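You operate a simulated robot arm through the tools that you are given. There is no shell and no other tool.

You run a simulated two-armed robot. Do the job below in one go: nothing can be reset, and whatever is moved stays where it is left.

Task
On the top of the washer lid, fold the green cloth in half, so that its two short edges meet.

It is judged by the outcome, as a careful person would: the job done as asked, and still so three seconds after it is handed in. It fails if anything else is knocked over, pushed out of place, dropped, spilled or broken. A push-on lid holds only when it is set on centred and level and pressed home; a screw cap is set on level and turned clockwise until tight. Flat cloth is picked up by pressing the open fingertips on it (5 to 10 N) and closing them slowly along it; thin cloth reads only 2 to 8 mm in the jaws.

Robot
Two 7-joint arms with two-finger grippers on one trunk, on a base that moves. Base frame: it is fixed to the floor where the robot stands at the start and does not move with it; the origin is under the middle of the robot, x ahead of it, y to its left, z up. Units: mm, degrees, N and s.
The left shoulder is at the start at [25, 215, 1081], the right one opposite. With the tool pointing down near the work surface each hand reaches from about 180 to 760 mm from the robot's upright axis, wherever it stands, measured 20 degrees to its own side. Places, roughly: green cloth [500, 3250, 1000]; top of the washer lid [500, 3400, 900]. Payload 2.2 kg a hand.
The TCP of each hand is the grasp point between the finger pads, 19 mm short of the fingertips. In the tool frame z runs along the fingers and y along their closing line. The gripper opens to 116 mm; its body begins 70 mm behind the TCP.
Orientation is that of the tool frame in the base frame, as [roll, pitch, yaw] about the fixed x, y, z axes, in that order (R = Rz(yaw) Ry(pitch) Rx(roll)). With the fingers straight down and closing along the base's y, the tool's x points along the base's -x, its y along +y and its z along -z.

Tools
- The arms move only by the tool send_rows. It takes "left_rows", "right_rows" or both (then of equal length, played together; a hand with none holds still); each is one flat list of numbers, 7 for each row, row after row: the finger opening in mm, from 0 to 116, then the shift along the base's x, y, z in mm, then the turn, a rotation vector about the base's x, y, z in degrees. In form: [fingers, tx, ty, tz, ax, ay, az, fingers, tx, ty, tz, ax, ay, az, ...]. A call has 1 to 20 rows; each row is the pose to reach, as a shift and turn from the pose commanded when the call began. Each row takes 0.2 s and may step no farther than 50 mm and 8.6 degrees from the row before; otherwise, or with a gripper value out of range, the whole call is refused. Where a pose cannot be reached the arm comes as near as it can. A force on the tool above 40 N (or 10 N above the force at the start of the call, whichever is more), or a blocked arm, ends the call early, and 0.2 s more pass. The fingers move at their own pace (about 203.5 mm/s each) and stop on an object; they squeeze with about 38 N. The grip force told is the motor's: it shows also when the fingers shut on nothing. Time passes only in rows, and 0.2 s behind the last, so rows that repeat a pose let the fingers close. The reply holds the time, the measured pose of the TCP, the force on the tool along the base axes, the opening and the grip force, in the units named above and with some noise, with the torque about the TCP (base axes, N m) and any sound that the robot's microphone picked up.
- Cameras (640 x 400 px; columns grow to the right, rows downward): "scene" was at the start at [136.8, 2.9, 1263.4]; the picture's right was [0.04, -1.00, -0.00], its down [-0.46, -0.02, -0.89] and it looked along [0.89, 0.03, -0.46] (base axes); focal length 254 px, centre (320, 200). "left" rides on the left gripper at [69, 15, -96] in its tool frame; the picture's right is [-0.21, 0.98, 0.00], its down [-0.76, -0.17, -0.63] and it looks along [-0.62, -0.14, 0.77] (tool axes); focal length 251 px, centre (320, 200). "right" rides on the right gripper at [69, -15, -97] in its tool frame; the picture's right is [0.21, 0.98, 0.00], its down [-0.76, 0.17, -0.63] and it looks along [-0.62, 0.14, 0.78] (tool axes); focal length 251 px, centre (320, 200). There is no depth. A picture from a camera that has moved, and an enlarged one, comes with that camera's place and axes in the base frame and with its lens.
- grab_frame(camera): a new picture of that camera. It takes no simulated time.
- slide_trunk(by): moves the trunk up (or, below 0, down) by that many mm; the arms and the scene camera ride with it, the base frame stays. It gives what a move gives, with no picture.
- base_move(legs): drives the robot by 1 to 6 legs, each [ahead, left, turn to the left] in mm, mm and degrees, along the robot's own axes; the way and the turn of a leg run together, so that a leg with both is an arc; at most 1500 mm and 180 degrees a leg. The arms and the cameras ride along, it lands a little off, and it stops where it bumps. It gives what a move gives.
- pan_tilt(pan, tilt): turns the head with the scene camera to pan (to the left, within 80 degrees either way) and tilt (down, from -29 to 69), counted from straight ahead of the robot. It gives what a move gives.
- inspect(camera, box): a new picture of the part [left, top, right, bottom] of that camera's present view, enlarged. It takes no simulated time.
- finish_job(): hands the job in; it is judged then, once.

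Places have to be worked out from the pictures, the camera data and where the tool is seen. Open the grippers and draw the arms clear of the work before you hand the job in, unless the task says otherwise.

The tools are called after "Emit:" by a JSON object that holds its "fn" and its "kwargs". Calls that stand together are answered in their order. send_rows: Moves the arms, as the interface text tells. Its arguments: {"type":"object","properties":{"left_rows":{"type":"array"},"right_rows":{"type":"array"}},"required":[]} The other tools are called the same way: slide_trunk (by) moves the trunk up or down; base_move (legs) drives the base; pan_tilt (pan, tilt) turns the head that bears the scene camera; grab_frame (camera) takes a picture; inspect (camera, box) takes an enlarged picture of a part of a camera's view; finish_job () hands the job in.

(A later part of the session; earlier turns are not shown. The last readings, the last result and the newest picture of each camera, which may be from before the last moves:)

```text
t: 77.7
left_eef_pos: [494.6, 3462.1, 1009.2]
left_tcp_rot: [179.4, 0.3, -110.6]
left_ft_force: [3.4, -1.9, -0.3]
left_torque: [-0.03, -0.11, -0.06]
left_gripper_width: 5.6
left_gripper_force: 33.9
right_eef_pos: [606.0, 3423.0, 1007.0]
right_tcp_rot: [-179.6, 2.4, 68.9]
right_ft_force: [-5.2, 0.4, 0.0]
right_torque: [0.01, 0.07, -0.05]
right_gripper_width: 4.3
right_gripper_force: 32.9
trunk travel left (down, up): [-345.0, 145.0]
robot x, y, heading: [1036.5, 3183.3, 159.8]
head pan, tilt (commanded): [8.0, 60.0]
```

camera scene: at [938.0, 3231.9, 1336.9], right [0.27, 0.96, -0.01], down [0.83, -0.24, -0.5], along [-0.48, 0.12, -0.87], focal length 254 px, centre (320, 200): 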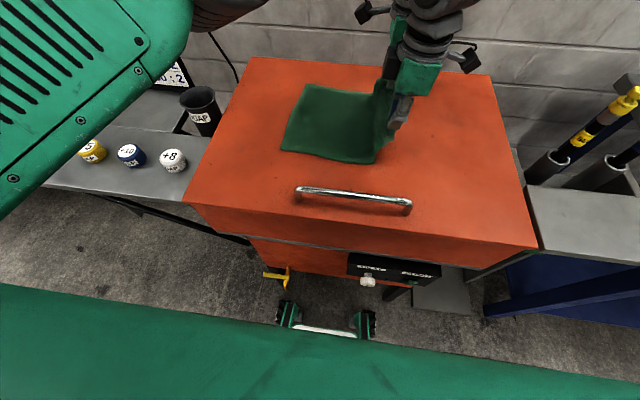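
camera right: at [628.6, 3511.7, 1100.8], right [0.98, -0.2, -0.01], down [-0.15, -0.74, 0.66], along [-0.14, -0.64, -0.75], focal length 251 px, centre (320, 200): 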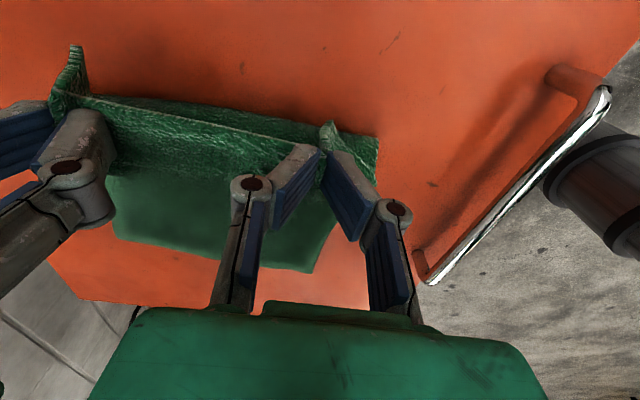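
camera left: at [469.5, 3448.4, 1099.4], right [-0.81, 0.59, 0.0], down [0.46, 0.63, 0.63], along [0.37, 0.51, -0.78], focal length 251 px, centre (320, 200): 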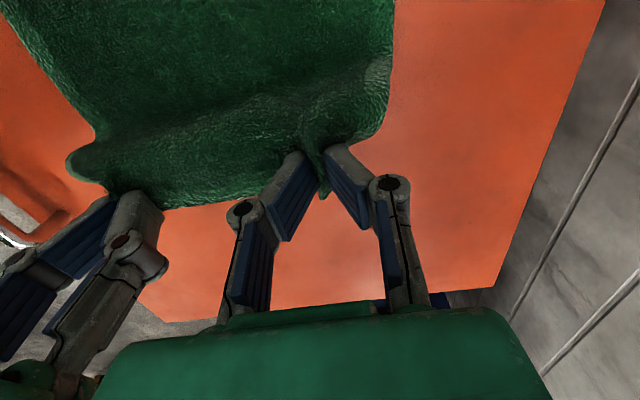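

The rocking has died out. I move the hands 40 mm back to the right to keep the sheet taut, then turn the base the remaining 4.5°.

Emit:
{"fn": "send_rows", "kwargs": {"left_rows": [0, 4, 9, 0, 0, 0, 0, 0, 8, 18, 0, 0, 0, 0, 0, 13, 27, 0, 0, 0, 0, 0, 17, 36, 0, 0, 0, 0, 0, 17, 36, 0, 0, 0, 0], "right_rows": [0, 4, 9, 0, 0, 0, 0, 0, 8, 18, 0, 0, 0, 0, 0, 13, 27, 0, 0, 0, 0, 0, 17, 36, 0, 0, 0, 0, 0, 17, 36, 0, 0, 0, 0]}}

Emit:
{"fn": "base_move", "kwargs": {"legs": [[0, 0, 4.5]]}}

Emit:
{"fn": "send_rows", "kwargs": {"left_rows": [0, 0, 0, 0, 0, 0, 0, 0, 0, 0, 0, 0, 0, 0, 0, 0, 0, 0, 0, 0, 0]}}

Emit:
{"fn": "send_rows", "kwargs": {"left_rows": [0, 0, 0, 0, 0, 0, 0]}}

Emit:
{"fn": "grab_frame", "kwargs": {"camera": "scene"}}

Emit:
{"fn": "grab_frame", "kwargs": {"camera": "right"}}

Emit:
{"fn": "grab_frame", "kwargs": {"camera": "left"}}

```text
t: 78.9
left_eef_pos: [510.3, 3492.9, 1008.4]
left_tcp_rot: [179.4, 0.4, -111.0]
left_ft_force: [5.6, -2.0, 0.1]
left_torque: [-0.01, -0.11, 0.01]
left_gripper_width: 5.8
left_gripper_force: 34.0
left hand out of reach, approached as far as the arm can: row 4, 5
right_eef_pos: [624.0, 3460.3, 1008.9]
right_tcp_rot: [-179.5, 2.5, 68.9]
right_ft_force: [-5.2, 1.7, -0.4]
right_torque: [0.05, 0.14, -0.04]
right_gripper_width: 4.4
right_gripper_force: 33.0
trunk travel left (down, up): [-345.0, 145.0]
robot x, y, heading: [1034.0, 3177.6, 159.6]
head pan, tilt (commanded): [8.0, 60.0]
```

```text
t: 79.8
left_eef_pos: [486.0, 3451.8, 1010.1]
left_tcp_rot: [179.2, 0.4, -106.6]
left_ft_force: [6.5, -1.3, 0.0]
left_torque: [0.0, -0.16, -0.02]
left_gripper_width: 5.4
left_gripper_force: 34.3
right_eef_pos: [603.2, 3429.1, 1006.9]
right_tcp_rot: [-179.6, 2.5, 73.3]
right_ft_force: [-6.3, 0.5, -0.1]
right_torque: [0.01, 0.15, -0.07]
right_gripper_width: 4.3
right_gripper_force: 32.8
trunk travel left (down, up): [-345.0, 145.0]
robot x, y, heading: [1038.2, 3180.5, 164.0]
head pan, tilt (commanded): [8.0, 60.0]
```

```text
t: 80.6
left_eef_pos: [489.4, 3452.4, 1012.3]
left_tcp_rot: [179.0, 0.5, -106.6]
left_ft_force: [7.7, -2.4, -1.0]
left_torque: [-0.04, -0.2, -0.02]
left_gripper_width: 5.6
left_gripper_force: 34.1
right_eef_pos: [605.4, 3425.4, 1010.8]
right_tcp_rot: [-179.3, 2.4, 73.4]
right_ft_force: [-8.3, 1.9, 0.5]
right_torque: [0.03, 0.21, -0.06]
right_gripper_width: 4.6
right_gripper_force: 33.3
trunk travel left (down, up): [-345.0, 145.0]
robot x, y, heading: [1031.1, 3180.8, 164.0]
head pan, tilt (commanded): [8.0, 60.0]
```

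```text
t: 81.0
left_eef_pos: [489.7, 3453.0, 1012.4]
left_tcp_rot: [179.1, 0.4, -106.6]
left_ft_force: [9.1, -1.6, -0.2]
left_torque: [-0.05, -0.23, -0.02]
left_gripper_width: 5.7
left_gripper_force: 34.0
right_eef_pos: [606.8, 3428.0, 1010.1]
right_tcp_rot: [-179.3, 2.5, 73.4]
right_ft_force: [-8.7, 2.8, 0.5]
right_torque: [0.07, 0.2, -0.05]
right_gripper_width: 4.6
right_gripper_force: 33.3
trunk travel left (down, up): [-345.0, 145.0]
robot x, y, heading: [1040.0, 3181.2, 164.3]
head pan, tilt (commanded): [8.0, 60.0]
```

```text
taken
camera scene: at [928.4, 3205.0, 1336.9], right [0.14, 0.99, 0.0], down [0.86, -0.12, -0.5], along [-0.49, 0.07, -0.87], focal length 254 px, centre (320, 200)
```

scene: 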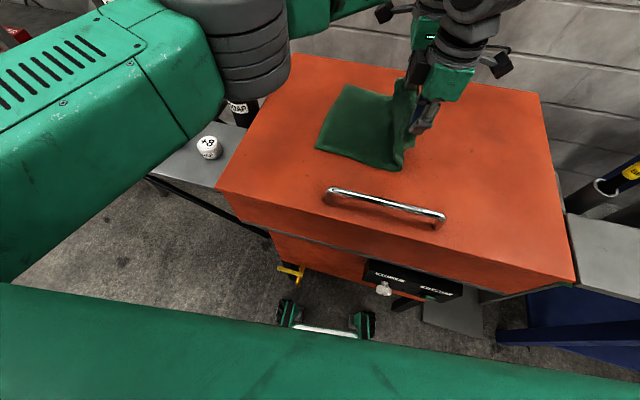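

```text
taken
camera right: at [613.4, 3499.9, 1104.5], right [1.0, -0.07, -0.02], down [-0.04, -0.75, 0.66], along [-0.06, -0.66, -0.75], focal length 251 px, centre (320, 200)
```

right: 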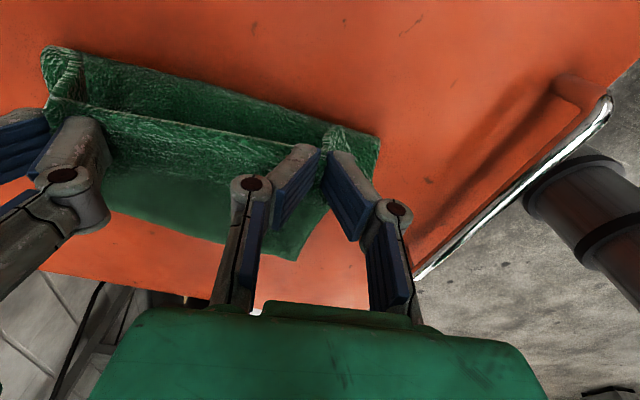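

```text
taken
camera left: at [455.3, 3390.8, 1107.2], right [-0.87, 0.48, 0.02], down [0.38, 0.67, 0.64], along [0.3, 0.56, -0.77], focal length 251 px, centre (320, 200)
```

left: 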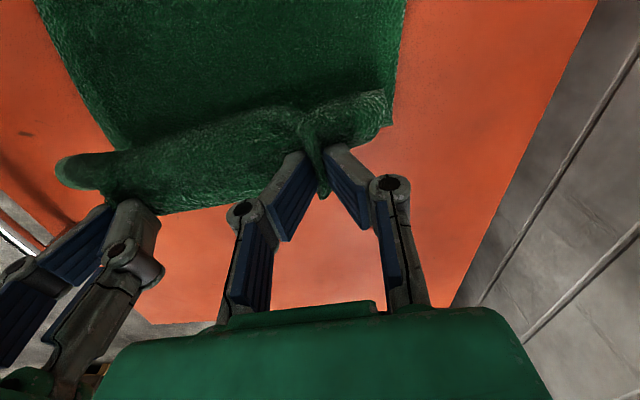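

Now both wrists are close to each other: the earlier right-hand lag was the right wrist touching the left forearm. I'll tilt the right hand 15° (wrist toward me) to gain clearance, realign both hands with the edge direction, and raise the sheet to near-vertical over the fold line.

Emit:
{"fn": "send_rows", "kwargs": {"left_rows": [0, -2, -4, 8, 0, 0, -1.1, 0, -4, -7, 16, 0, 0, -2.2, 0, -6, -11, 22, 0, 0, -3.3, 0, -8, -14, 28, 0, 0, -4.5, 0, -11, -18, 33, 0, 0, -5.6, 0, -13, -22, 38, 0, 0, -6.7, 0, -16, -26, 43, 0, 0, -7.8, 0, -18.5, -30, 48, 0, 0, -8.9, 0, -18.5, -30, 48, 0, 0, -8.9], "right_rows": [0, -3.5, -7, 8, 0.5, 1.8, -1.1, 0, -7, -14, 16, 1, 3.6, -2.2, 0, -10.5, -20.5, 22, 1.5, 5.4, -3.3, 0, -14, -27, 28, 2, 7.2, -4.4, 0, -17.5, -34, 34, 2.5, 9, -5.5, 0, -21, -41, 40, 3, 10.8, -6.6, 0, -25, -48, 46, 3.5, 12.6, -7.7, 0, -28.3, -54.7, 51, 4.1, 14.4, -8.8, 0, -28.3, -54.7, 51, 4.1, 14.4, -8.8]}}

Emit:
{"fn": "grab_frame", "kwargs": {"camera": "right"}}

Emit:
{"fn": "grab_frame", "kwargs": {"camera": "left"}}

Emit:
{"fn": "grab_frame", "kwargs": {"camera": "scene"}}

```text
t: 83.0
left_eef_pos: [469.1, 3419.0, 1060.5]
left_tcp_rot: [179.0, 0.5, -115.5]
left_ft_force: [0.3, -0.3, 0.6]
left_torque: [0.02, -0.04, 0.08]
left_gripper_width: 5.5
left_gripper_force: 34.0
right_eef_pos: [578.8, 3372.2, 1062.1]
right_tcp_rot: [-164.4, 3.7, 65.5]
right_ft_force: [-0.5, 1.0, 0.2]
right_torque: [-0.03, -0.04, 0.01]
right_gripper_width: 4.1
right_gripper_force: 33.0
trunk travel left (down, up): [-345.0, 145.0]
robot x, y, heading: [1034.0, 3180.8, 164.3]
head pan, tilt (commanded): [8.0, 60.0]
```

```text
taken
camera right: at [619.0, 3433.7, 1155.0], right [0.94, -0.21, -0.28], down [0.0, -0.79, 0.61], along [-0.35, -0.57, -0.74], focal length 251 px, centre (320, 200)
```

right: 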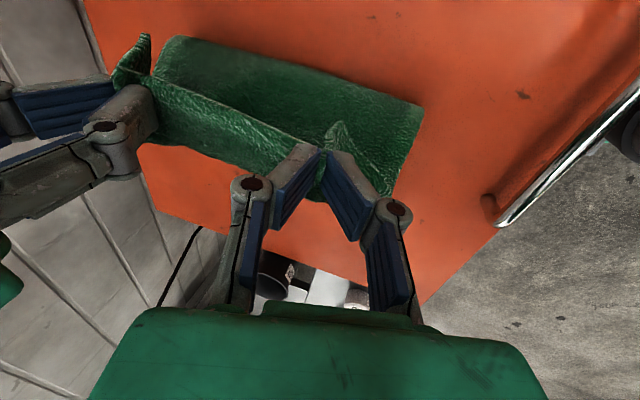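

```text
taken
camera left: at [427.2, 3363.5, 1156.0], right [-0.79, 0.61, 0.02], down [0.48, 0.6, 0.64], along [0.38, 0.51, -0.77], focal length 251 px, centre (320, 200)
```

left: 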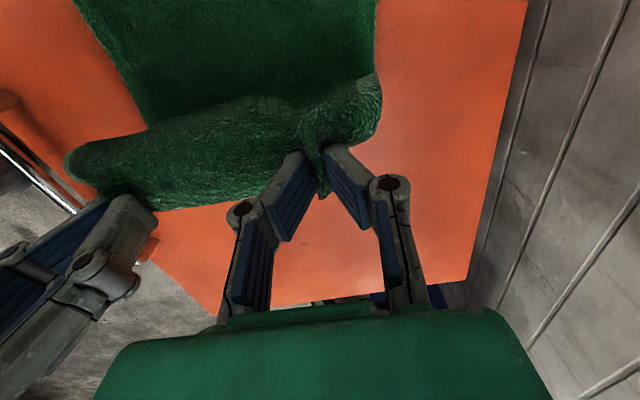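

```text
taken
camera scene: at [927.8, 3202.4, 1336.9], right [0.14, 0.99, 0.0], down [0.86, -0.12, -0.5], along [-0.49, 0.07, -0.87], focal length 254 px, centre (320, 200)
```

scene: 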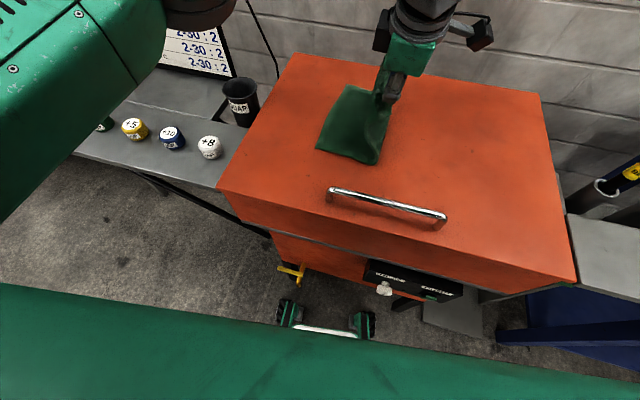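

Comparing corner positions, the whole cloth got dragged about 45–50 mm to the right during the back-up move (that is fine, it's still on the lid). I zoom to re-measure the left edge, which is now my target.

Emit:
{"fn": "inspect", "kwargs": {"camera": "scene", "box": [270, 50, 470, 200]}}

Emit:
{"fn": "pan_tilt", "kwargs": {"pan": 0, "tilt": 45}}

Emit:
{"fn": "inspect", "kwargs": {"camera": "scene", "box": [200, 60, 480, 260]}}

```text
2.67 times, centred on (370, 125) of scene
camera zoom: at [927.8, 3202.4, 1336.9], right [0.14, 0.99, 0.0], down [0.86, -0.12, -0.5], along [-0.49, 0.07, -0.87], focal length 677 px, centre (187, 400)
```

zoom: 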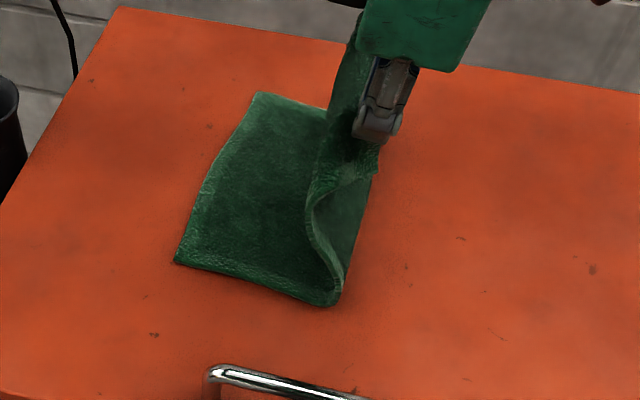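

```text
t: 83.8
left_eef_pos: [471.0, 3419.8, 1060.8]
left_tcp_rot: [179.0, 0.5, -115.4]
left_ft_force: [0.4, -0.8, 0.0]
left_torque: [0.01, -0.04, 0.05]
left_gripper_width: 5.7
left_gripper_force: 33.8
right_eef_pos: [578.4, 3371.9, 1061.3]
right_tcp_rot: [-164.4, 3.6, 65.3]
right_ft_force: [-0.5, 0.6, 0.7]
right_torque: [-0.04, -0.05, 0.01]
right_gripper_width: 4.2
right_gripper_force: 32.9
trunk travel left (down, up): [-345.0, 145.0]
robot x, y, heading: [1032.1, 3178.6, 164.1]
head pan, tilt (commanded): [0.0, 45.0]
```

```text
2.00 times, centred on (340, 160) of scene
camera zoom: at [915.8, 3215.8, 1356.3], right [0.27, 0.96, 0.0], down [0.68, -0.19, -0.7], along [-0.68, 0.19, -0.71], focal length 508 px, centre (280, 280)
```

zoom: 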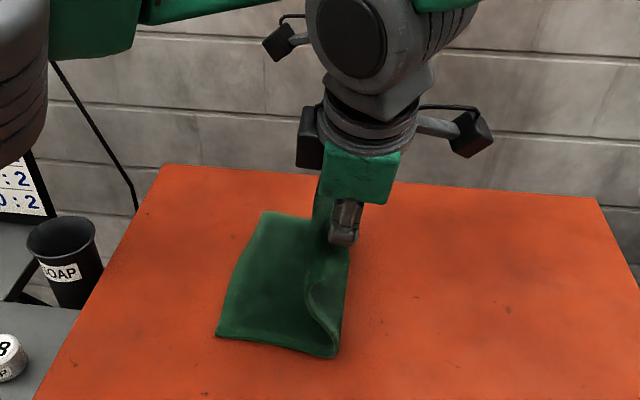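

New left edge (hand-frame estimate): FL ≈ (555,3250), BL ≈ (358,3351); fold line currently within ~10 mm of the cloth's middle, sheet near vertical. I continue along the tight arc to about 145°, keeping the sheet nearly taut.

Emit:
{"fn": "send_rows", "kwargs": {"left_rows": [0, -5.5, -7.3, -2.5, 0, 0, -0.6, 0, -11, -14.7, -6, 0, 0, -1.2, 0, -16.6, -22, -10.2, 0, 0, -1.8, 0, -21.3, -28.4, -15.5, 0, 0, -2.3, 0, -26, -34.7, -21, 0, 0, -2.8, 0, -30.8, -41.1, -27.1, 0, 0, -3.3, 0, -34.7, -46.2, -34.5, 0, 0, -3.7, 0, -38.5, -51.4, -42, 0, 0, -4.1, 0, -42.4, -56.5, -49.7, 0, 0, -4.5, 0, -42.4, -56.5, -49.7, 0, 0, -4.5], "right_rows": [0, -5.9, -8.5, -2.5, 0, 0, -0.6, 0, -11.8, -17, -6.5, 0, 0, -1.2, 0, -17.7, -25.5, -11.2, 0, 0, -1.8, 0, -22.9, -33, -16.5, 0, 0, -2.3, 0, -28.1, -40.4, -22, 0, 0, -2.8, 0, -33.3, -47.8, -28.1, 0, 0, -3.3, 0, -37.6, -53.7, -35.5, 0, 0, -3.7, 0, -41.8, -59.5, -43, 0, 0, -4.1, 0, -46.1, -65.4, -50.7, 0, 0, -4.5, 0, -46.1, -65.4, -50.7, 0, 0, -4.5]}}

Emit:
{"fn": "grab_frame", "kwargs": {"camera": "right"}}

Emit:
{"fn": "grab_frame", "kwargs": {"camera": "left"}}

Emit:
{"fn": "grab_frame", "kwargs": {"camera": "scene"}}

Emit:
{"fn": "inspect", "kwargs": {"camera": "scene", "box": [240, 110, 440, 260]}}

```text
t: 86.2
left_eef_pos: [431.6, 3363.3, 1012.8]
left_tcp_rot: [178.7, 0.4, -120.0]
left_ft_force: [0.3, -0.6, -0.2]
left_torque: [-0.03, -0.05, 0.1]
left_gripper_width: 5.8
left_gripper_force: 33.9
right_eef_pos: [520.7, 3328.4, 1042.0]
right_tcp_rot: [-164.8, 8.3, 57.2]
right_ft_force: [0.3, -0.6, 0.7]
right_torque: [0.02, -0.01, 0.07]
right_gripper_width: 4.1
right_gripper_force: 33.0
trunk travel left (down, up): [-345.0, 145.0]
robot x, y, heading: [1036.9, 3178.7, 164.0]
head pan, tilt (commanded): [0.0, 45.0]
stopped in row 10 (right hand): the arm was blocked; the commanded pose is now the measured one
```

```text
taken
camera right: at [574.1, 3390.5, 1128.7], right [0.89, -0.36, -0.28], down [-0.09, -0.74, 0.67], along [-0.45, -0.57, -0.69], focal length 251 px, centre (320, 200)
```

right: 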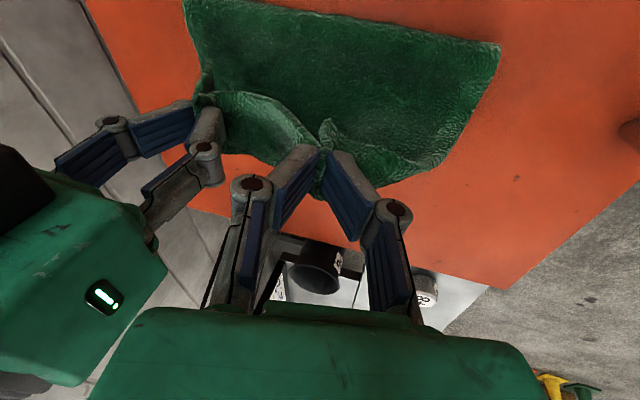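

```text
taken
camera left: at [385.4, 3310.2, 1108.6], right [-0.74, 0.67, 0.02], down [0.53, 0.56, 0.63], along [0.41, 0.48, -0.77], focal length 251 px, centre (320, 200)
```

left: 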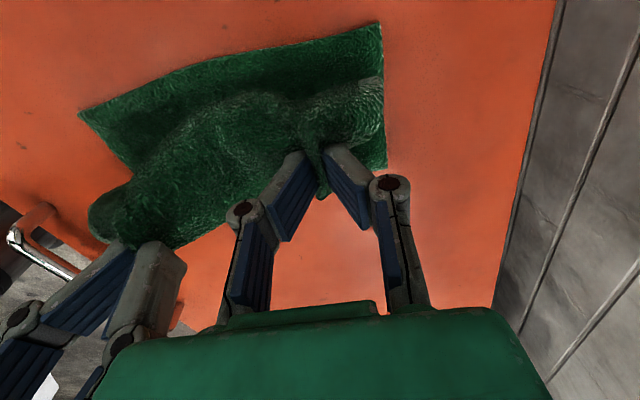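

```text
taken
camera scene: at [915.6, 3215.2, 1356.4], right [0.27, 0.96, 0.0], down [0.68, -0.19, -0.7], along [-0.68, 0.19, -0.71], focal length 254 px, centre (320, 200)
```

scene: 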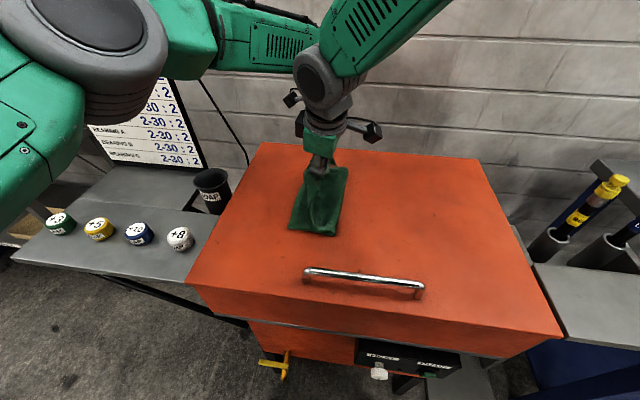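

```text
2.67 times, centred on (340, 185) of scene
camera zoom: at [915.6, 3215.2, 1356.4], right [0.27, 0.96, 0.0], down [0.68, -0.19, -0.7], along [-0.68, 0.19, -0.71], focal length 677 px, centre (267, 240)
```

zoom: 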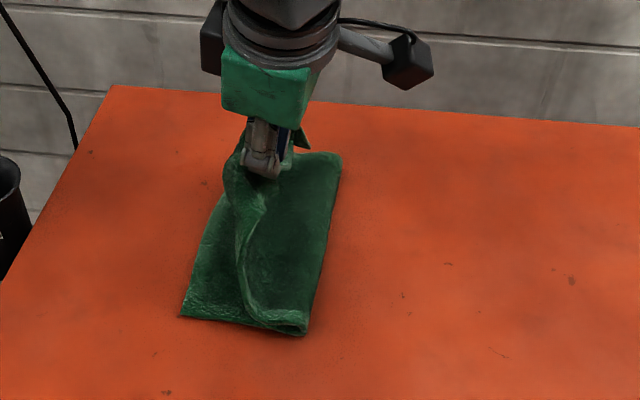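

The right arm got blocked against the left forearm. I'll tilt the right hand a further ~20° (wrist toward me) in place, then bring it back alongside the left hand.

Emit:
{"fn": "send_rows", "kwargs": {"right_rows": [0, 2, -1, 3, 2.4, 4.2, 0.9, 0, 4, -2, 4, 4.7, 8.3, 1.8, 0, 6, -3, 5, 7.1, 12.5, 2.7, 0, 8, -4, 5, 9.4, 16.6, 3.6, 0, 8, -4, 5, 9.4, 16.6, 3.6]}}

Emit:
{"fn": "grab_frame", "kwargs": {"camera": "scene"}}

```text
t: 87.5
left_eef_pos: [433.4, 3361.4, 1014.2]
left_tcp_rot: [178.6, 0.4, -119.9]
left_ft_force: [-0.2, -0.1, 0.1]
left_torque: [0.02, -0.01, 0.1]
left_gripper_width: 5.6
left_gripper_force: 34.1
right_eef_pos: [523.7, 3340.0, 1070.1]
right_tcp_rot: [-145.9, 12.1, 60.9]
right_ft_force: [-0.2, 0.6, 1.5]
right_torque: [-0.03, -0.03, 0.0]
right_gripper_width: 4.1
right_gripper_force: 32.5
trunk travel left (down, up): [-345.0, 145.0]
robot x, y, heading: [1032.8, 3180.0, 164.3]
head pan, tilt (commanded): [0.0, 45.0]
stopped in row 5 (right hand): the arm was blocked; the commanded pose is now the measured one
```

```text
taken
camera scene: at [915.8, 3214.9, 1356.4], right [0.27, 0.96, 0.0], down [0.68, -0.19, -0.7], along [-0.68, 0.19, -0.71], focal length 254 px, centre (320, 200)
```

scene: 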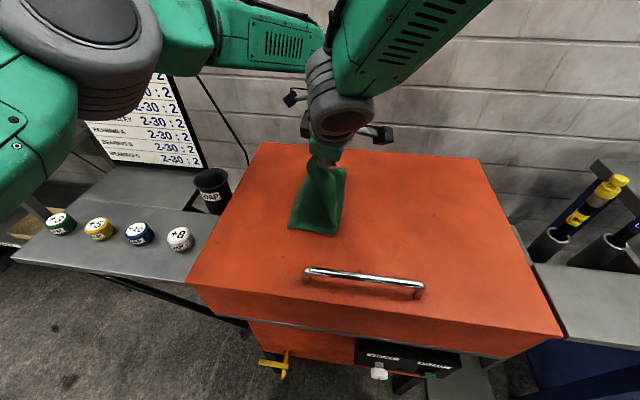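

Still blocked and pushed up. I tilt the head up to see exactly where the arms touch.

Emit:
{"fn": "pan_tilt", "kwargs": {"pan": 0, "tilt": 18}}

Emit:
{"fn": "grab_frame", "kwargs": {"camera": "scene"}}

Emit:
{"fn": "grab_frame", "kwargs": {"camera": "left"}}

Emit:
{"fn": "grab_frame", "kwargs": {"camera": "right"}}

```text
t: 88.5
left_eef_pos: [434.3, 3362.4, 1013.4]
left_tcp_rot: [178.5, 0.4, -120.0]
left_ft_force: [0.6, 0.1, 0.4]
left_torque: [-0.02, -0.03, 0.1]
left_gripper_width: 5.6
left_gripper_force: 34.0
right_eef_pos: [522.3, 3338.4, 1070.1]
right_tcp_rot: [-145.8, 12.0, 60.8]
right_ft_force: [0.3, 0.4, 0.1]
right_torque: [-0.04, -0.02, 0.04]
right_gripper_width: 4.3
right_gripper_force: 33.2
trunk travel left (down, up): [-345.0, 145.0]
robot x, y, heading: [1036.2, 3177.6, 164.0]
head pan, tilt (commanded): [0.0, 18.0]
```

```text
taken
camera scene: at [903.4, 3218.3, 1398.1], right [0.27, 0.96, 0.0], down [0.3, -0.09, -0.95], along [-0.91, 0.26, -0.31], focal length 254 px, centre (320, 200)
```

scene: 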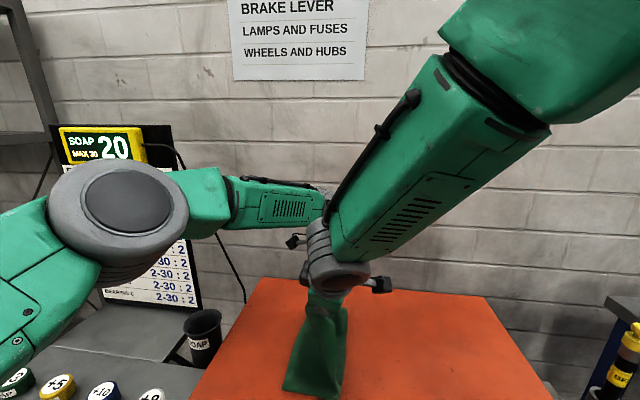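

```text
taken
camera left: at [387.8, 3309.5, 1110.0], right [-0.74, 0.67, 0.03], down [0.53, 0.56, 0.63], along [0.41, 0.48, -0.77], focal length 251 px, centre (320, 200)
```

left: 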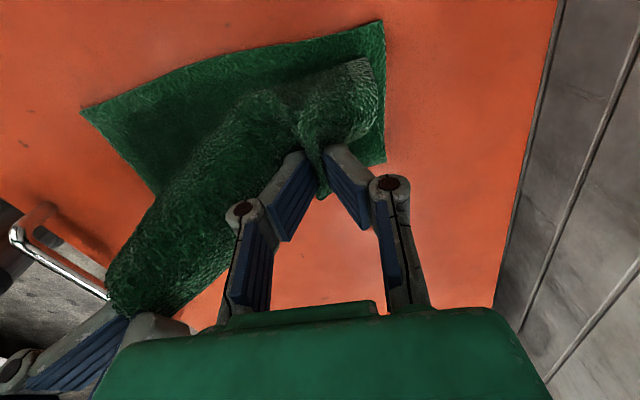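

```text
taken
camera right: at [599.7, 3392.4, 1142.2], right [0.75, -0.31, -0.58], down [0.12, -0.81, 0.58], along [-0.65, -0.5, -0.57], focal length 251 px, centre (320, 200)
```

right: 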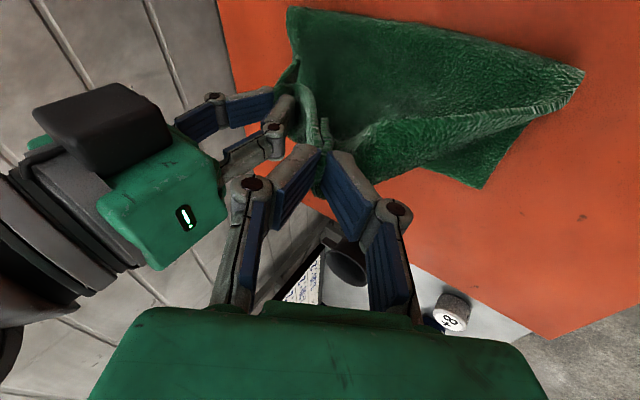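

The right forearm rests against the left wrist there, so I'll finish sequentially. First I lower both together: left to its final spot at the back-left corner, right following down as far as it can.

Emit:
{"fn": "send_rows", "kwargs": {"left_rows": [0, -4, -5, -10, 0, 0, -0.3, 0, -8, -10, -21, 0, 0, -0.6, 0, -11, -14, -32, 0, 0, -0.9, 0, -14, -18, -43, 0, 0, -1.2, 0, -16, -21, -53, 0, 0, -1.5, 0, -17.4, -22.5, -62, 0, 0, -1.5], "right_rows": [0, 2, 0, -10, 0, 0, 0, 0, 4, 0, -21, 0, 0, 0, 0, 6, -1, -32, 0, 0, 0, 0, 8, -2, -43, 0, 0, 0, 0, 9, -3, -53, 0, 0, 0, 0, 10, -4, -62, 0, 0, 0]}}

Emit:
{"fn": "grab_frame", "kwargs": {"camera": "left"}}

Emit:
{"fn": "grab_frame", "kwargs": {"camera": "right"}}

Emit:
{"fn": "grab_frame", "kwargs": {"camera": "scene"}}

```text
t: 89.6
left_eef_pos: [426.2, 3347.7, 973.7]
left_tcp_rot: [178.4, 0.8, -121.5]
left_ft_force: [17.0, 2.7, 19.9]
left_torque: [-0.15, -0.57, 0.22]
left_gripper_width: 5.9
left_gripper_force: 33.9
right_eef_pos: [522.4, 3347.1, 1057.5]
right_tcp_rot: [-145.2, 16.5, 58.8]
right_ft_force: [-16.5, -2.6, -21.1]
right_torque: [-0.07, 0.01, 0.06]
right_gripper_width: 4.1
right_gripper_force: 32.6
trunk travel left (down, up): [-345.0, 145.0]
robot x, y, heading: [1036.3, 3179.2, 164.4]
head pan, tilt (commanded): [0.0, 18.0]
stopped in row 5 (right hand): the force on the tool passed its limit at 41 N (the readings are from after the stop); the commanded pose is now the measured one
```

```text
taken
camera left: at [378.2, 3294.3, 1068.6], right [-0.72, 0.69, 0.03], down [0.55, 0.54, 0.64], along [0.43, 0.48, -0.77], focal length 251 px, centre (320, 200)
```

left: 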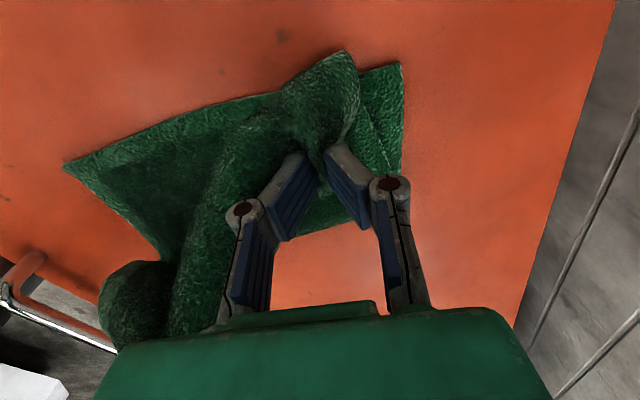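

```text
taken
camera right: at [605.2, 3402.7, 1122.5], right [0.71, -0.38, -0.59], down [0.11, -0.77, 0.62], along [-0.69, -0.51, -0.51], focal length 251 px, centre (320, 200)
```

right: 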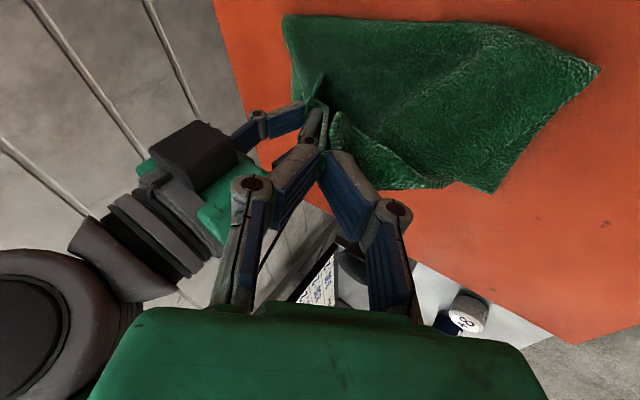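

```text
taken
camera scene: at [903.8, 3218.4, 1398.2], right [0.27, 0.96, 0.0], down [0.3, -0.09, -0.95], along [-0.91, 0.26, -0.31], focal length 254 px, centre (320, 200)
```

scene: 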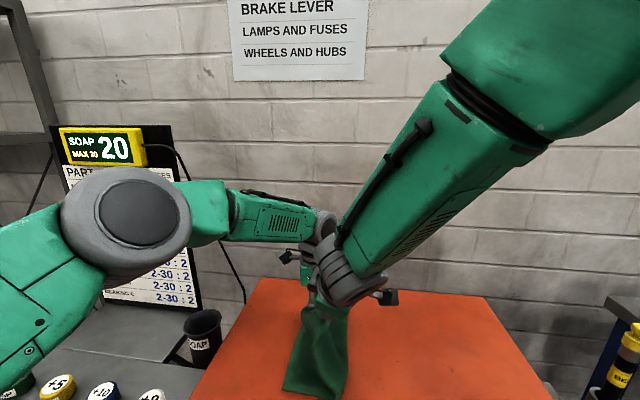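

The right arm stays blocked and the cloth is in tension. I relax by raising the left 30 mm, then open the right gripper to release the front part and pull the right hand up and away.

Emit:
{"fn": "send_rows", "kwargs": {"left_rows": [0, 4, 4, 12, 0, 0, 0, 0, 8, 8, 25, 0, 0, 0, 0, 10, 10, 32, 0, 0, 0, 0, 10, 10, 32, 0, 0, 0, 0, 10, 10, 32, 0, 0, 0, 0, 10, 10, 32, 0, 0, 0], "right_rows": [0, 0, 0, 0, 0, 0, 0, 0, 0, 0, 0, 0, 0, 0, 0, 0, 0, 0, 0, 0, 0, 20, 0, 0, 0, 0, 0, 0, 40, 0, 0, 0, 0, 0, 0, 60, 0, 0, 0, 0, 0, 0]}}

Emit:
{"fn": "grab_frame", "kwargs": {"camera": "right"}}

Emit:
{"fn": "grab_frame", "kwargs": {"camera": "left"}}

```text
t: 91.0
left_eef_pos: [434.0, 3355.2, 1002.0]
left_tcp_rot: [178.5, 0.7, -121.5]
left_ft_force: [0.0, 0.0, -0.5]
left_torque: [-0.01, 0.01, 0.04]
left_gripper_width: 5.7
left_gripper_force: 34.3
right_eef_pos: [521.2, 3346.5, 1060.3]
right_tcp_rot: [-145.0, 16.6, 59.1]
right_ft_force: [0.7, 0.2, 0.2]
right_torque: [0.01, -0.04, 0.01]
right_gripper_width: 60.0
right_gripper_force: 0.0
trunk travel left (down, up): [-345.0, 145.0]
robot x, y, heading: [1031.1, 3180.1, 163.8]
head pan, tilt (commanded): [0.0, 18.0]
```

```text
taken
camera right: at [604.7, 3401.0, 1124.5], right [0.71, -0.37, -0.6], down [0.12, -0.77, 0.62], along [-0.69, -0.51, -0.51], focal length 251 px, centre (320, 200)
```

right: 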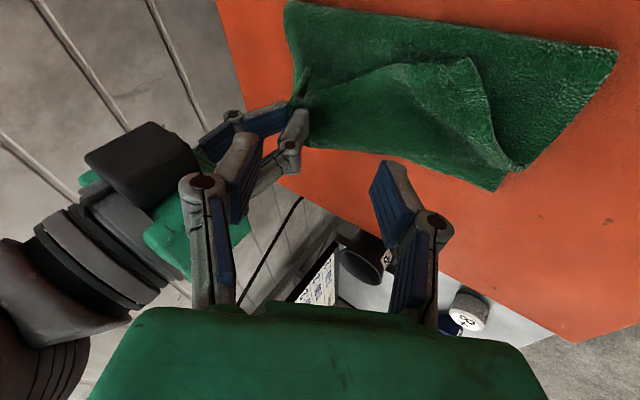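

```text
taken
camera left: at [386.6, 3302.6, 1097.1], right [-0.72, 0.69, 0.03], down [0.55, 0.54, 0.64], along [0.42, 0.47, -0.77], focal length 251 px, centre (320, 200)
```

left: 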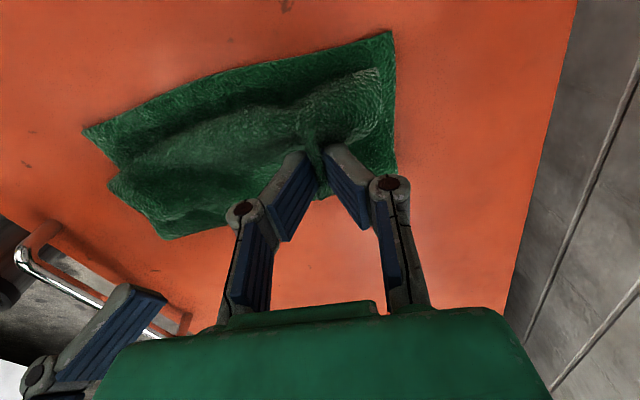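

The front half dropped neatly onto the bottom layer. Now I withdraw the right hand up and to the right, out of the way.

Emit:
{"fn": "send_rows", "kwargs": {"right_rows": [60, 5, 5, 25, 0, 0, 0, 60, 15, 20, 50, 0, 0, 0, 60, 25, 50, 75, 0, 0, 0, 60, 40, 90, 85, 0, 0, 0, 60, 55, 130, 90, -2, -3, 0, 60, 70, 170, 90, -4, -7, 0, 60, 80, 200, 90, -7, -13, 0, 60, 80, 215, 90, -9.4, -18, 0]}}

Emit:
{"fn": "pan_tilt", "kwargs": {"pan": -5, "tilt": 50}}

Emit:
{"fn": "grab_frame", "kwargs": {"camera": "scene"}}

Emit:
{"fn": "inspect", "kwargs": {"camera": "scene", "box": [180, 60, 420, 210]}}

```text
t: 92.8
left_eef_pos: [433.3, 3356.7, 1000.5]
left_tcp_rot: [178.5, 0.6, -121.4]
left_ft_force: [0.1, -0.3, -0.5]
left_torque: [-0.02, -0.03, 0.05]
left_gripper_width: 5.3
left_gripper_force: 33.8
right_eef_pos: [603.0, 3561.4, 1145.8]
right_tcp_rot: [-166.2, 14.2, 53.6]
right_ft_force: [-0.2, -0.2, 0.6]
right_torque: [-0.04, 0.0, 0.01]
right_gripper_width: 60.0
right_gripper_force: 0.0
trunk travel left (down, up): [-345.0, 145.0]
robot x, y, heading: [1034.4, 3177.2, 164.1]
head pan, tilt (commanded): [0.0, 18.0]
```

```text
t: 93.8
left_eef_pos: [433.9, 3355.5, 1002.4]
left_tcp_rot: [178.3, 0.6, -121.4]
left_ft_force: [-0.1, -0.1, 0.0]
left_torque: [-0.04, -0.03, 0.07]
left_gripper_width: 5.6
left_gripper_force: 33.9
right_eef_pos: [602.3, 3561.7, 1147.0]
right_tcp_rot: [-165.9, 14.1, 53.8]
right_ft_force: [-0.4, -0.1, 0.7]
right_torque: [0.01, 0.02, 0.0]
right_gripper_width: 59.9
right_gripper_force: 0.0
trunk travel left (down, up): [-345.0, 145.0]
robot x, y, heading: [1038.7, 3179.9, 164.5]
head pan, tilt (commanded): [-5.0, 50.0]
```

```text
taken
camera scene: at [922.9, 3223.3, 1349.5], right [0.36, 0.93, 0.0], down [0.72, -0.27, -0.64], along [-0.6, 0.23, -0.77], focal length 254 px, centre (320, 200)
```

scene: 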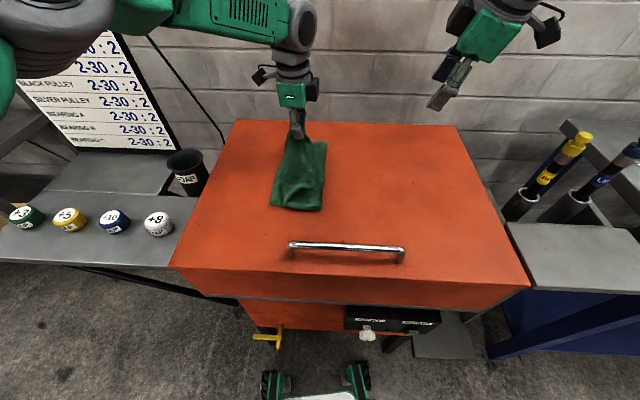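

```text
2.67 times, centred on (300, 135) of scene
camera zoom: at [922.9, 3223.3, 1349.5], right [0.36, 0.93, 0.0], down [0.72, -0.27, -0.64], along [-0.6, 0.23, -0.77], focal length 677 px, centre (373, 373)
```

zoom: 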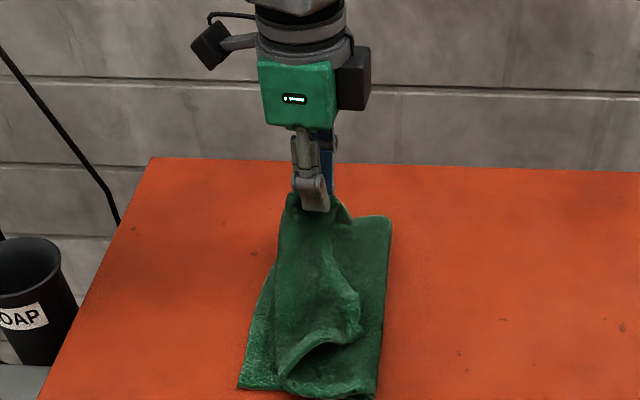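

The fold line has crept left (bottom layer only ~105 mm wide, should be 144) because my arc was too high, and the left-behind/right-front arrangement makes the arms collide. New plan: set this corner down, then redo the fold with hands swapped (right hand on the back corner, left on the front) and a lower, triangular path. First I lower and release with the left hand.

Emit:
{"fn": "send_rows", "kwargs": {"left_rows": [0, -1, -3, -10, 0, 0, 0, 0, -2, -6, -20, 0, 0, 0, 0, -3, -8, -30, 0, 0, 0, 0, -4, -9, -40, 0, 0, 0, 0, -4, -10, -48, 0, 0, 0, 0, -4, -10, -54, 0, 0, 0, 0, -4, -10, -54, 0, 0, 0, 6, -4, -10, -54, 0, 0, 0, 12, -4, -10, -54, 0, 0, 0, 18, -4, -10, -54, 0, 0, 0, 24, -4, -10, -54, 0, 0, 0, 30, -4, -10, -54, 0, 0, 0, 36, -4, -10, -54, 0, 0, 0, 36, -4, -10, -54, 0, 0, 0]}}

Emit:
{"fn": "grab_frame", "kwargs": {"camera": "left"}}

Emit:
{"fn": "inspect", "kwargs": {"camera": "scene", "box": [180, 60, 420, 210]}}

```text
t: 96.8
left_eef_pos: [429.8, 3346.5, 949.8]
left_tcp_rot: [178.4, 0.6, -121.4]
left_ft_force: [-0.2, -0.1, 0.6]
left_torque: [0.0, -0.01, -0.01]
left_gripper_width: 35.4
left_gripper_force: 0.1
right_eef_pos: [603.1, 3561.5, 1146.8]
right_tcp_rot: [-166.0, 14.2, 53.7]
right_ft_force: [0.5, -0.9, -0.6]
right_torque: [-0.03, 0.01, -0.02]
right_gripper_width: 60.2
right_gripper_force: 0.0
trunk travel left (down, up): [-345.0, 145.0]
robot x, y, heading: [1033.1, 3179.3, 164.2]
head pan, tilt (commanded): [-5.0, 50.0]
```

```text
taken
camera left: at [382.3, 3294.2, 1044.6], right [-0.72, 0.69, 0.03], down [0.55, 0.55, 0.64], along [0.42, 0.47, -0.77], focal length 251 px, centre (320, 200)
```

left: 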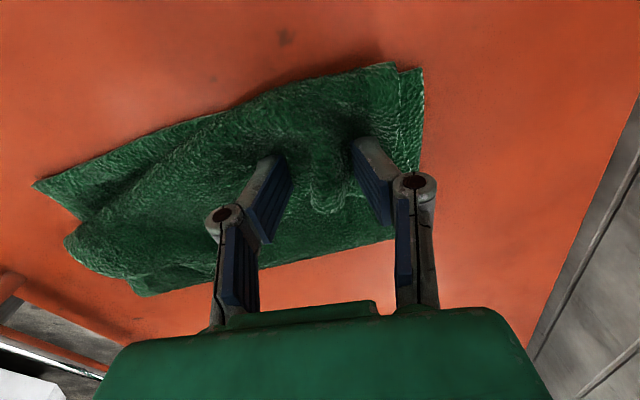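

```text
2.67 times, centred on (300, 135) of scene
camera zoom: at [922.8, 3222.9, 1349.4], right [0.36, 0.93, 0.0], down [0.72, -0.27, -0.64], along [-0.6, 0.23, -0.77], focal length 677 px, centre (373, 373)
```

zoom: 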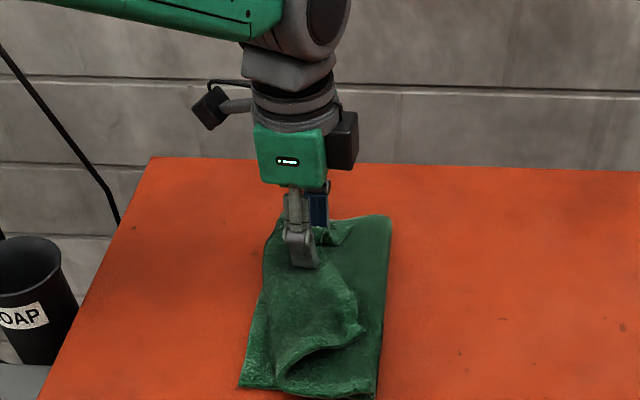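

The left grip is released and the cloth has relaxed. I lift the left hand straight up and move it away left, then look.

Emit:
{"fn": "send_rows", "kwargs": {"left_rows": [36, 0, 0, 20, 0, 0, 0, 36, 0, 0, 50, 0, 0, 0, 36, 0, 0, 90, 0, 0, 0, 36, 0, 0, 130, 0, 0, 0, 36, 0, -20, 160, 0, 0, 0, 36, 15, -50, 180, 0, 0, 0, 36, 30, -90, 190, 0, 0, 0, 36, 45, -130, 190, 0, 0, 0]}}

Emit:
{"fn": "pan_tilt", "kwargs": {"pan": -5, "tilt": 50}}

Emit:
{"fn": "inspect", "kwargs": {"camera": "scene", "box": [200, 100, 400, 230]}}

Emit:
{"fn": "grab_frame", "kwargs": {"camera": "left"}}

Emit:
{"fn": "grab_frame", "kwargs": {"camera": "right"}}

```text
t: 98.6
left_eef_pos: [474.0, 3210.8, 1139.7]
left_tcp_rot: [178.4, 0.7, -121.4]
left_ft_force: [0.0, -0.3, -0.4]
left_torque: [0.02, -0.02, 0.01]
left_gripper_width: 35.6
left_gripper_force: 0.0
right_eef_pos: [603.3, 3559.6, 1148.0]
right_tcp_rot: [-165.9, 14.0, 53.6]
right_ft_force: [-0.1, -0.1, 0.2]
right_torque: [0.02, -0.01, -0.04]
right_gripper_width: 59.7
right_gripper_force: 0.0
trunk travel left (down, up): [-345.0, 145.0]
robot x, y, heading: [1034.0, 3179.5, 163.9]
head pan, tilt (commanded): [-5.0, 50.0]
```

```text
t: 99.2
left_eef_pos: [474.3, 3213.5, 1140.2]
left_tcp_rot: [178.3, 0.4, -121.5]
left_ft_force: [0.5, -0.3, 0.1]
left_torque: [-0.02, -0.05, 0.02]
left_gripper_width: 36.0
left_gripper_force: 0.1
right_eef_pos: [603.7, 3561.9, 1146.1]
right_tcp_rot: [-166.0, 14.2, 53.8]
right_ft_force: [-0.4, -0.3, -0.2]
right_torque: [-0.02, -0.01, 0.01]
right_gripper_width: 59.7
right_gripper_force: 0.1
trunk travel left (down, up): [-345.0, 145.0]
robot x, y, heading: [1036.9, 3182.1, 164.1]
head pan, tilt (commanded): [-5.0, 50.0]
```

```text
3.08 times, centred on (300, 165) of scene
camera zoom: at [923.8, 3222.6, 1349.5], right [0.36, 0.93, 0.0], down [0.72, -0.27, -0.64], along [-0.6, 0.23, -0.77], focal length 781 px, centre (382, 308)
```

zoom: 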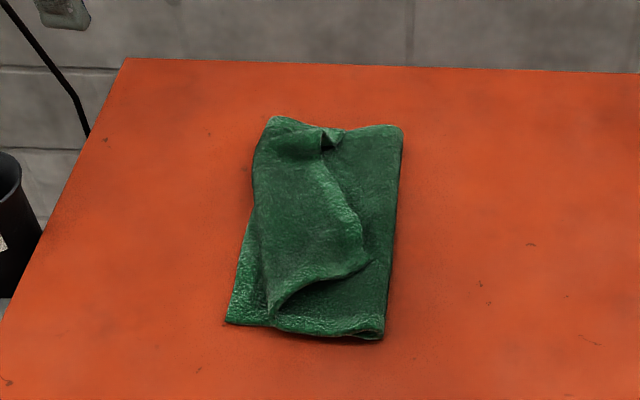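

```text
taken
camera left: at [427.0, 3161.8, 1235.1], right [-0.72, 0.69, 0.03], down [0.55, 0.55, 0.63], along [0.42, 0.47, -0.77], focal length 251 px, centre (320, 200)
```

left: 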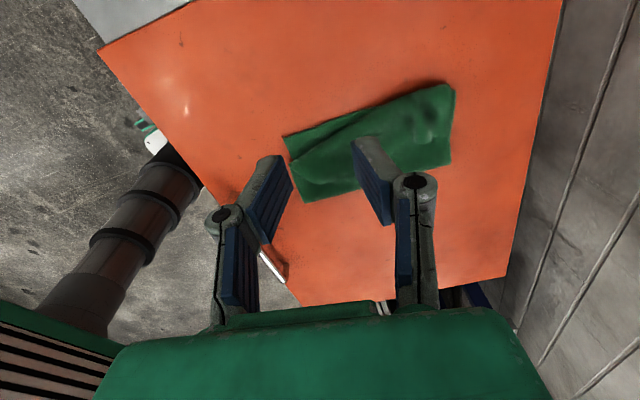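

```text
taken
camera right: at [663.6, 3628.6, 1225.0], right [0.85, -0.44, -0.28], down [-0.1, -0.66, 0.74], along [-0.51, -0.6, -0.61], focal length 251 px, centre (320, 200)
```

right: 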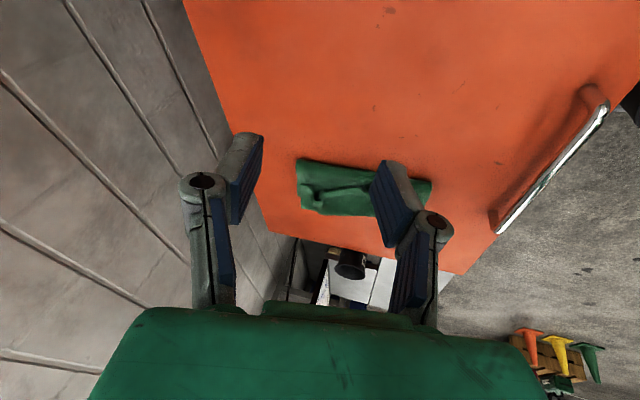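

The cloth is now Z-folded with its right edge lying loose on top. I zoom in with the left-hand camera to understand the layers.

Emit:
{"fn": "inspect", "kwargs": {"camera": "left", "box": [260, 60, 480, 220]}}

Emit:
{"fn": "inspect", "kwargs": {"camera": "scene", "box": [255, 125, 345, 215]}}

```text
2.50 times, centred on (370, 140) of left
camera zoom: at [427.0, 3161.8, 1235.1], right [-0.72, 0.69, 0.03], down [0.55, 0.55, 0.63], along [0.42, 0.47, -0.77], focal length 629 px, centre (195, 350)
```

zoom: 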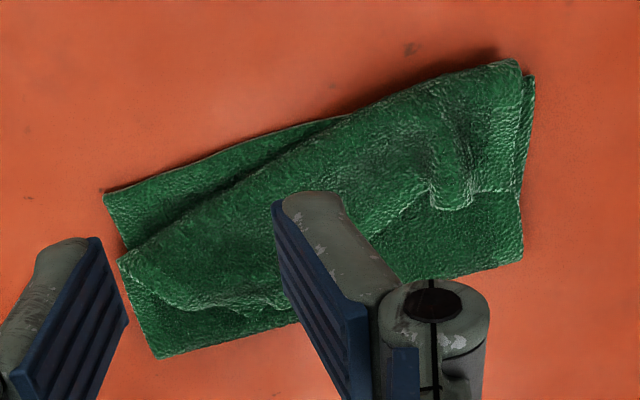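

```text
4.44 times, centred on (300, 170) of scene
camera zoom: at [923.8, 3222.6, 1349.5], right [0.36, 0.93, 0.0], down [0.72, -0.27, -0.64], along [-0.6, 0.23, -0.77], focal length 1128 px, centre (409, 333)
```

zoom: 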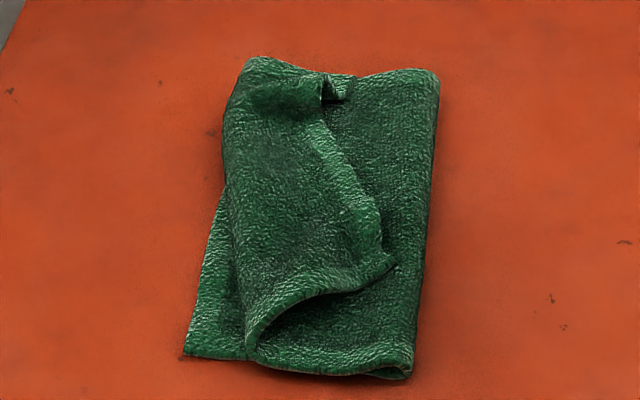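

Now it's clear: layer 3 lies on top with the hem facing right. I'll unfold it completely with one hand and start again from flat. Left hand moves aside; right hand straightens to vertical and goes above the middle of the loose hem.

Emit:
{"fn": "send_rows", "kwargs": {"left_rows": [36, 15, -20, 0, 0, 0, 0, 36, 30, -40, 0, 0, 0, 0, 36, 45, -60, 0, 0, 0, 0, 36, 60, -80, 0, 0, 0, 0, 36, 60, -80, 0, 0, 0, 0, 36, 60, -80, 0, 0, 0, 0, 36, 60, -80, 0, 0, 0, 0, 36, 60, -80, 0, 0, 0, 0, 36, 60, -80, 0, 0, 0, 0], "right_rows": [40, 0, -10, 0, 0.8, -2.4, 2.9, 40, -10, -30, -5, 1.7, -4.8, 5.7, 40, -25, -60, -15, 2.6, -7.2, 8.6, 40, -40, -90, -35, 3.4, -9.6, 11.5, 40, -57, -120, -60, 4.3, -12, 14.3, 40, -75, -150, -90, 5.1, -14.3, 17.2, 40, -95, -180, -120, 6, -16.7, 20, 40, -113.5, -207.5, -147, 6.8, -19.1, 22.9, 40, -113.5, -207.5, -147, 6.8, -19.1, 22.9]}}

Emit:
{"fn": "grab_frame", "kwargs": {"camera": "right"}}

Emit:
{"fn": "grab_frame", "kwargs": {"camera": "scene"}}

```text
t: 101.2
left_eef_pos: [535.3, 3132.6, 1141.8]
left_tcp_rot: [178.4, 0.5, -121.4]
left_ft_force: [-1.0, 0.0, -0.6]
left_torque: [-0.01, -0.01, -0.01]
left_gripper_width: 36.1
left_gripper_force: 0.1
right_eef_pos: [488.0, 3351.5, 999.1]
right_tcp_rot: [179.8, -0.4, 75.1]
right_ft_force: [-0.5, 0.0, -0.4]
right_torque: [0.01, 0.04, -0.01]
right_gripper_width: 39.8
right_gripper_force: 0.0
trunk travel left (down, up): [-345.0, 145.0]
robot x, y, heading: [1036.6, 3182.9, 164.1]
head pan, tilt (commanded): [-5.0, 50.0]
```

```text
taken
camera right: at [490.2, 3420.3, 1096.8], right [1.0, -0.04, 0.0], down [-0.04, -0.78, 0.63], along [-0.02, -0.63, -0.78], focal length 251 px, centre (320, 200)
```

right: 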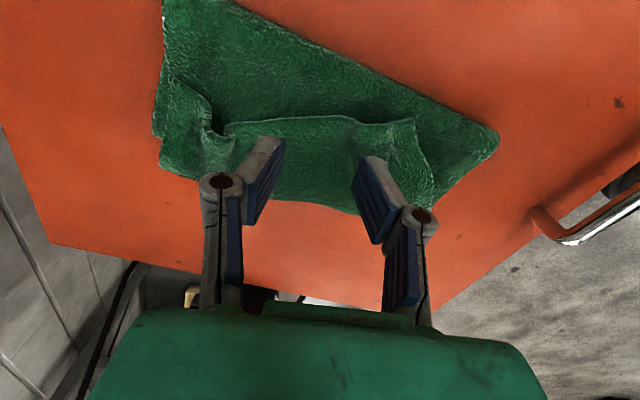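

```text
taken
camera scene: at [922.1, 3217.1, 1349.6], right [0.36, 0.93, 0.0], down [0.72, -0.27, -0.64], along [-0.6, 0.23, -0.77], focal length 254 px, centre (320, 200)
```

scene: 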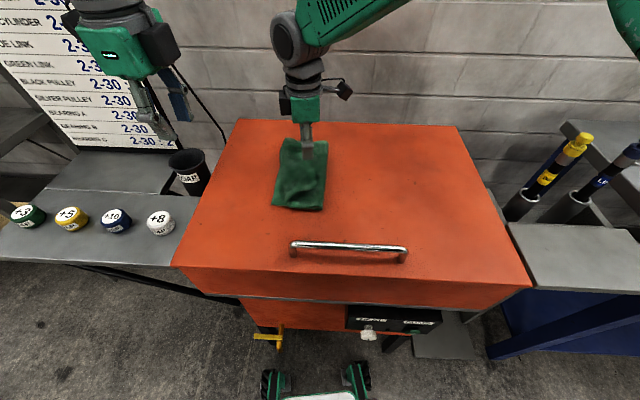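

The hem lies right below the right hand's fingers. I descend to just above the cloth and shift 6 mm inward from the hem.

Emit:
{"fn": "send_rows", "kwargs": {"right_rows": [40, -2.6, -5.4, -14, 0, 0, 0, 40, -2.6, -5.4, -28, 0, 0, 0, 40, -2.6, -5.4, -40, 0, 0, 0, 40, -2.6, -5.4, -40, 0, 0, 0]}}

Emit:
{"fn": "inspect", "kwargs": {"camera": "right", "box": [140, 20, 500, 245]}}

```text
t: 102.2
left_eef_pos: [535.1, 3132.9, 1140.1]
left_tcp_rot: [178.4, 0.6, -121.4]
left_ft_force: [-0.3, 0.2, -0.4]
left_torque: [-0.01, 0.0, 0.0]
left_gripper_width: 35.7
left_gripper_force: 0.2
right_eef_pos: [486.6, 3347.1, 959.2]
right_tcp_rot: [179.8, -0.4, 75.1]
right_ft_force: [-0.7, -0.5, 0.5]
right_torque: [0.04, 0.01, -0.02]
right_gripper_width: 40.1
right_gripper_force: 0.1
trunk travel left (down, up): [-345.0, 145.0]
robot x, y, heading: [1032.3, 3180.9, 164.1]
head pan, tilt (commanded): [-5.0, 50.0]
```

```text
1.78 times, centred on (320, 132) of right
camera zoom: at [487.5, 3416.1, 1056.7], right [1.0, -0.04, 0.0], down [-0.04, -0.78, 0.63], along [-0.02, -0.63, -0.78], focal length 447 px, centre (320, 320)
```

zoom: 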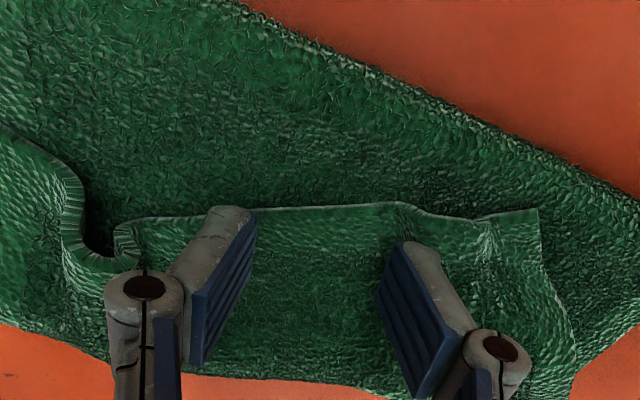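

Well placed just inside the hem. Descending to contact.

Emit:
{"fn": "send_rows", "kwargs": {"right_rows": [40, 0, 0, -4, 0, 0, 0, 40, 0, 0, -7, 0, 0, 0, 40, 0, 0, -7, 0, 0, 0]}}

Emit:
{"fn": "send_rows", "kwargs": {"right_rows": [40, 0, 0, -2, 0, 0, 0, 40, 0, 0, -4, 0, 0, 0, 40, 0, 0, -4, 0, 0, 0]}}

```text
t: 103.0
left_eef_pos: [535.0, 3132.9, 1139.4]
left_tcp_rot: [178.4, 0.7, -121.4]
left_ft_force: [-0.3, 0.2, 0.1]
left_torque: [-0.02, -0.01, -0.01]
left_gripper_width: 36.1
left_gripper_force: 0.1
right_eef_pos: [486.5, 3346.9, 952.7]
right_tcp_rot: [179.7, -0.3, 75.1]
right_ft_force: [-0.3, -0.5, -0.1]
right_torque: [-0.02, 0.02, -0.02]
right_gripper_width: 39.9
right_gripper_force: 0.1
trunk travel left (down, up): [-345.0, 145.0]
robot x, y, heading: [1036.1, 3182.9, 164.0]
head pan, tilt (commanded): [-5.0, 50.0]
```

```text
t: 103.8
left_eef_pos: [534.9, 3134.4, 1139.9]
left_tcp_rot: [178.4, 0.7, -121.4]
left_ft_force: [0.2, -0.2, -0.3]
left_torque: [-0.02, 0.03, 0.01]
left_gripper_width: 35.9
left_gripper_force: 0.1
right_eef_pos: [486.7, 3346.5, 948.6]
right_tcp_rot: [179.8, -0.3, 75.1]
right_ft_force: [-1.2, -0.2, 2.0]
right_torque: [-0.03, 0.01, -0.03]
right_gripper_width: 40.0
right_gripper_force: 0.0
trunk travel left (down, up): [-345.0, 145.0]
robot x, y, heading: [1036.1, 3181.9, 164.3]
head pan, tilt (commanded): [-5.0, 50.0]
```

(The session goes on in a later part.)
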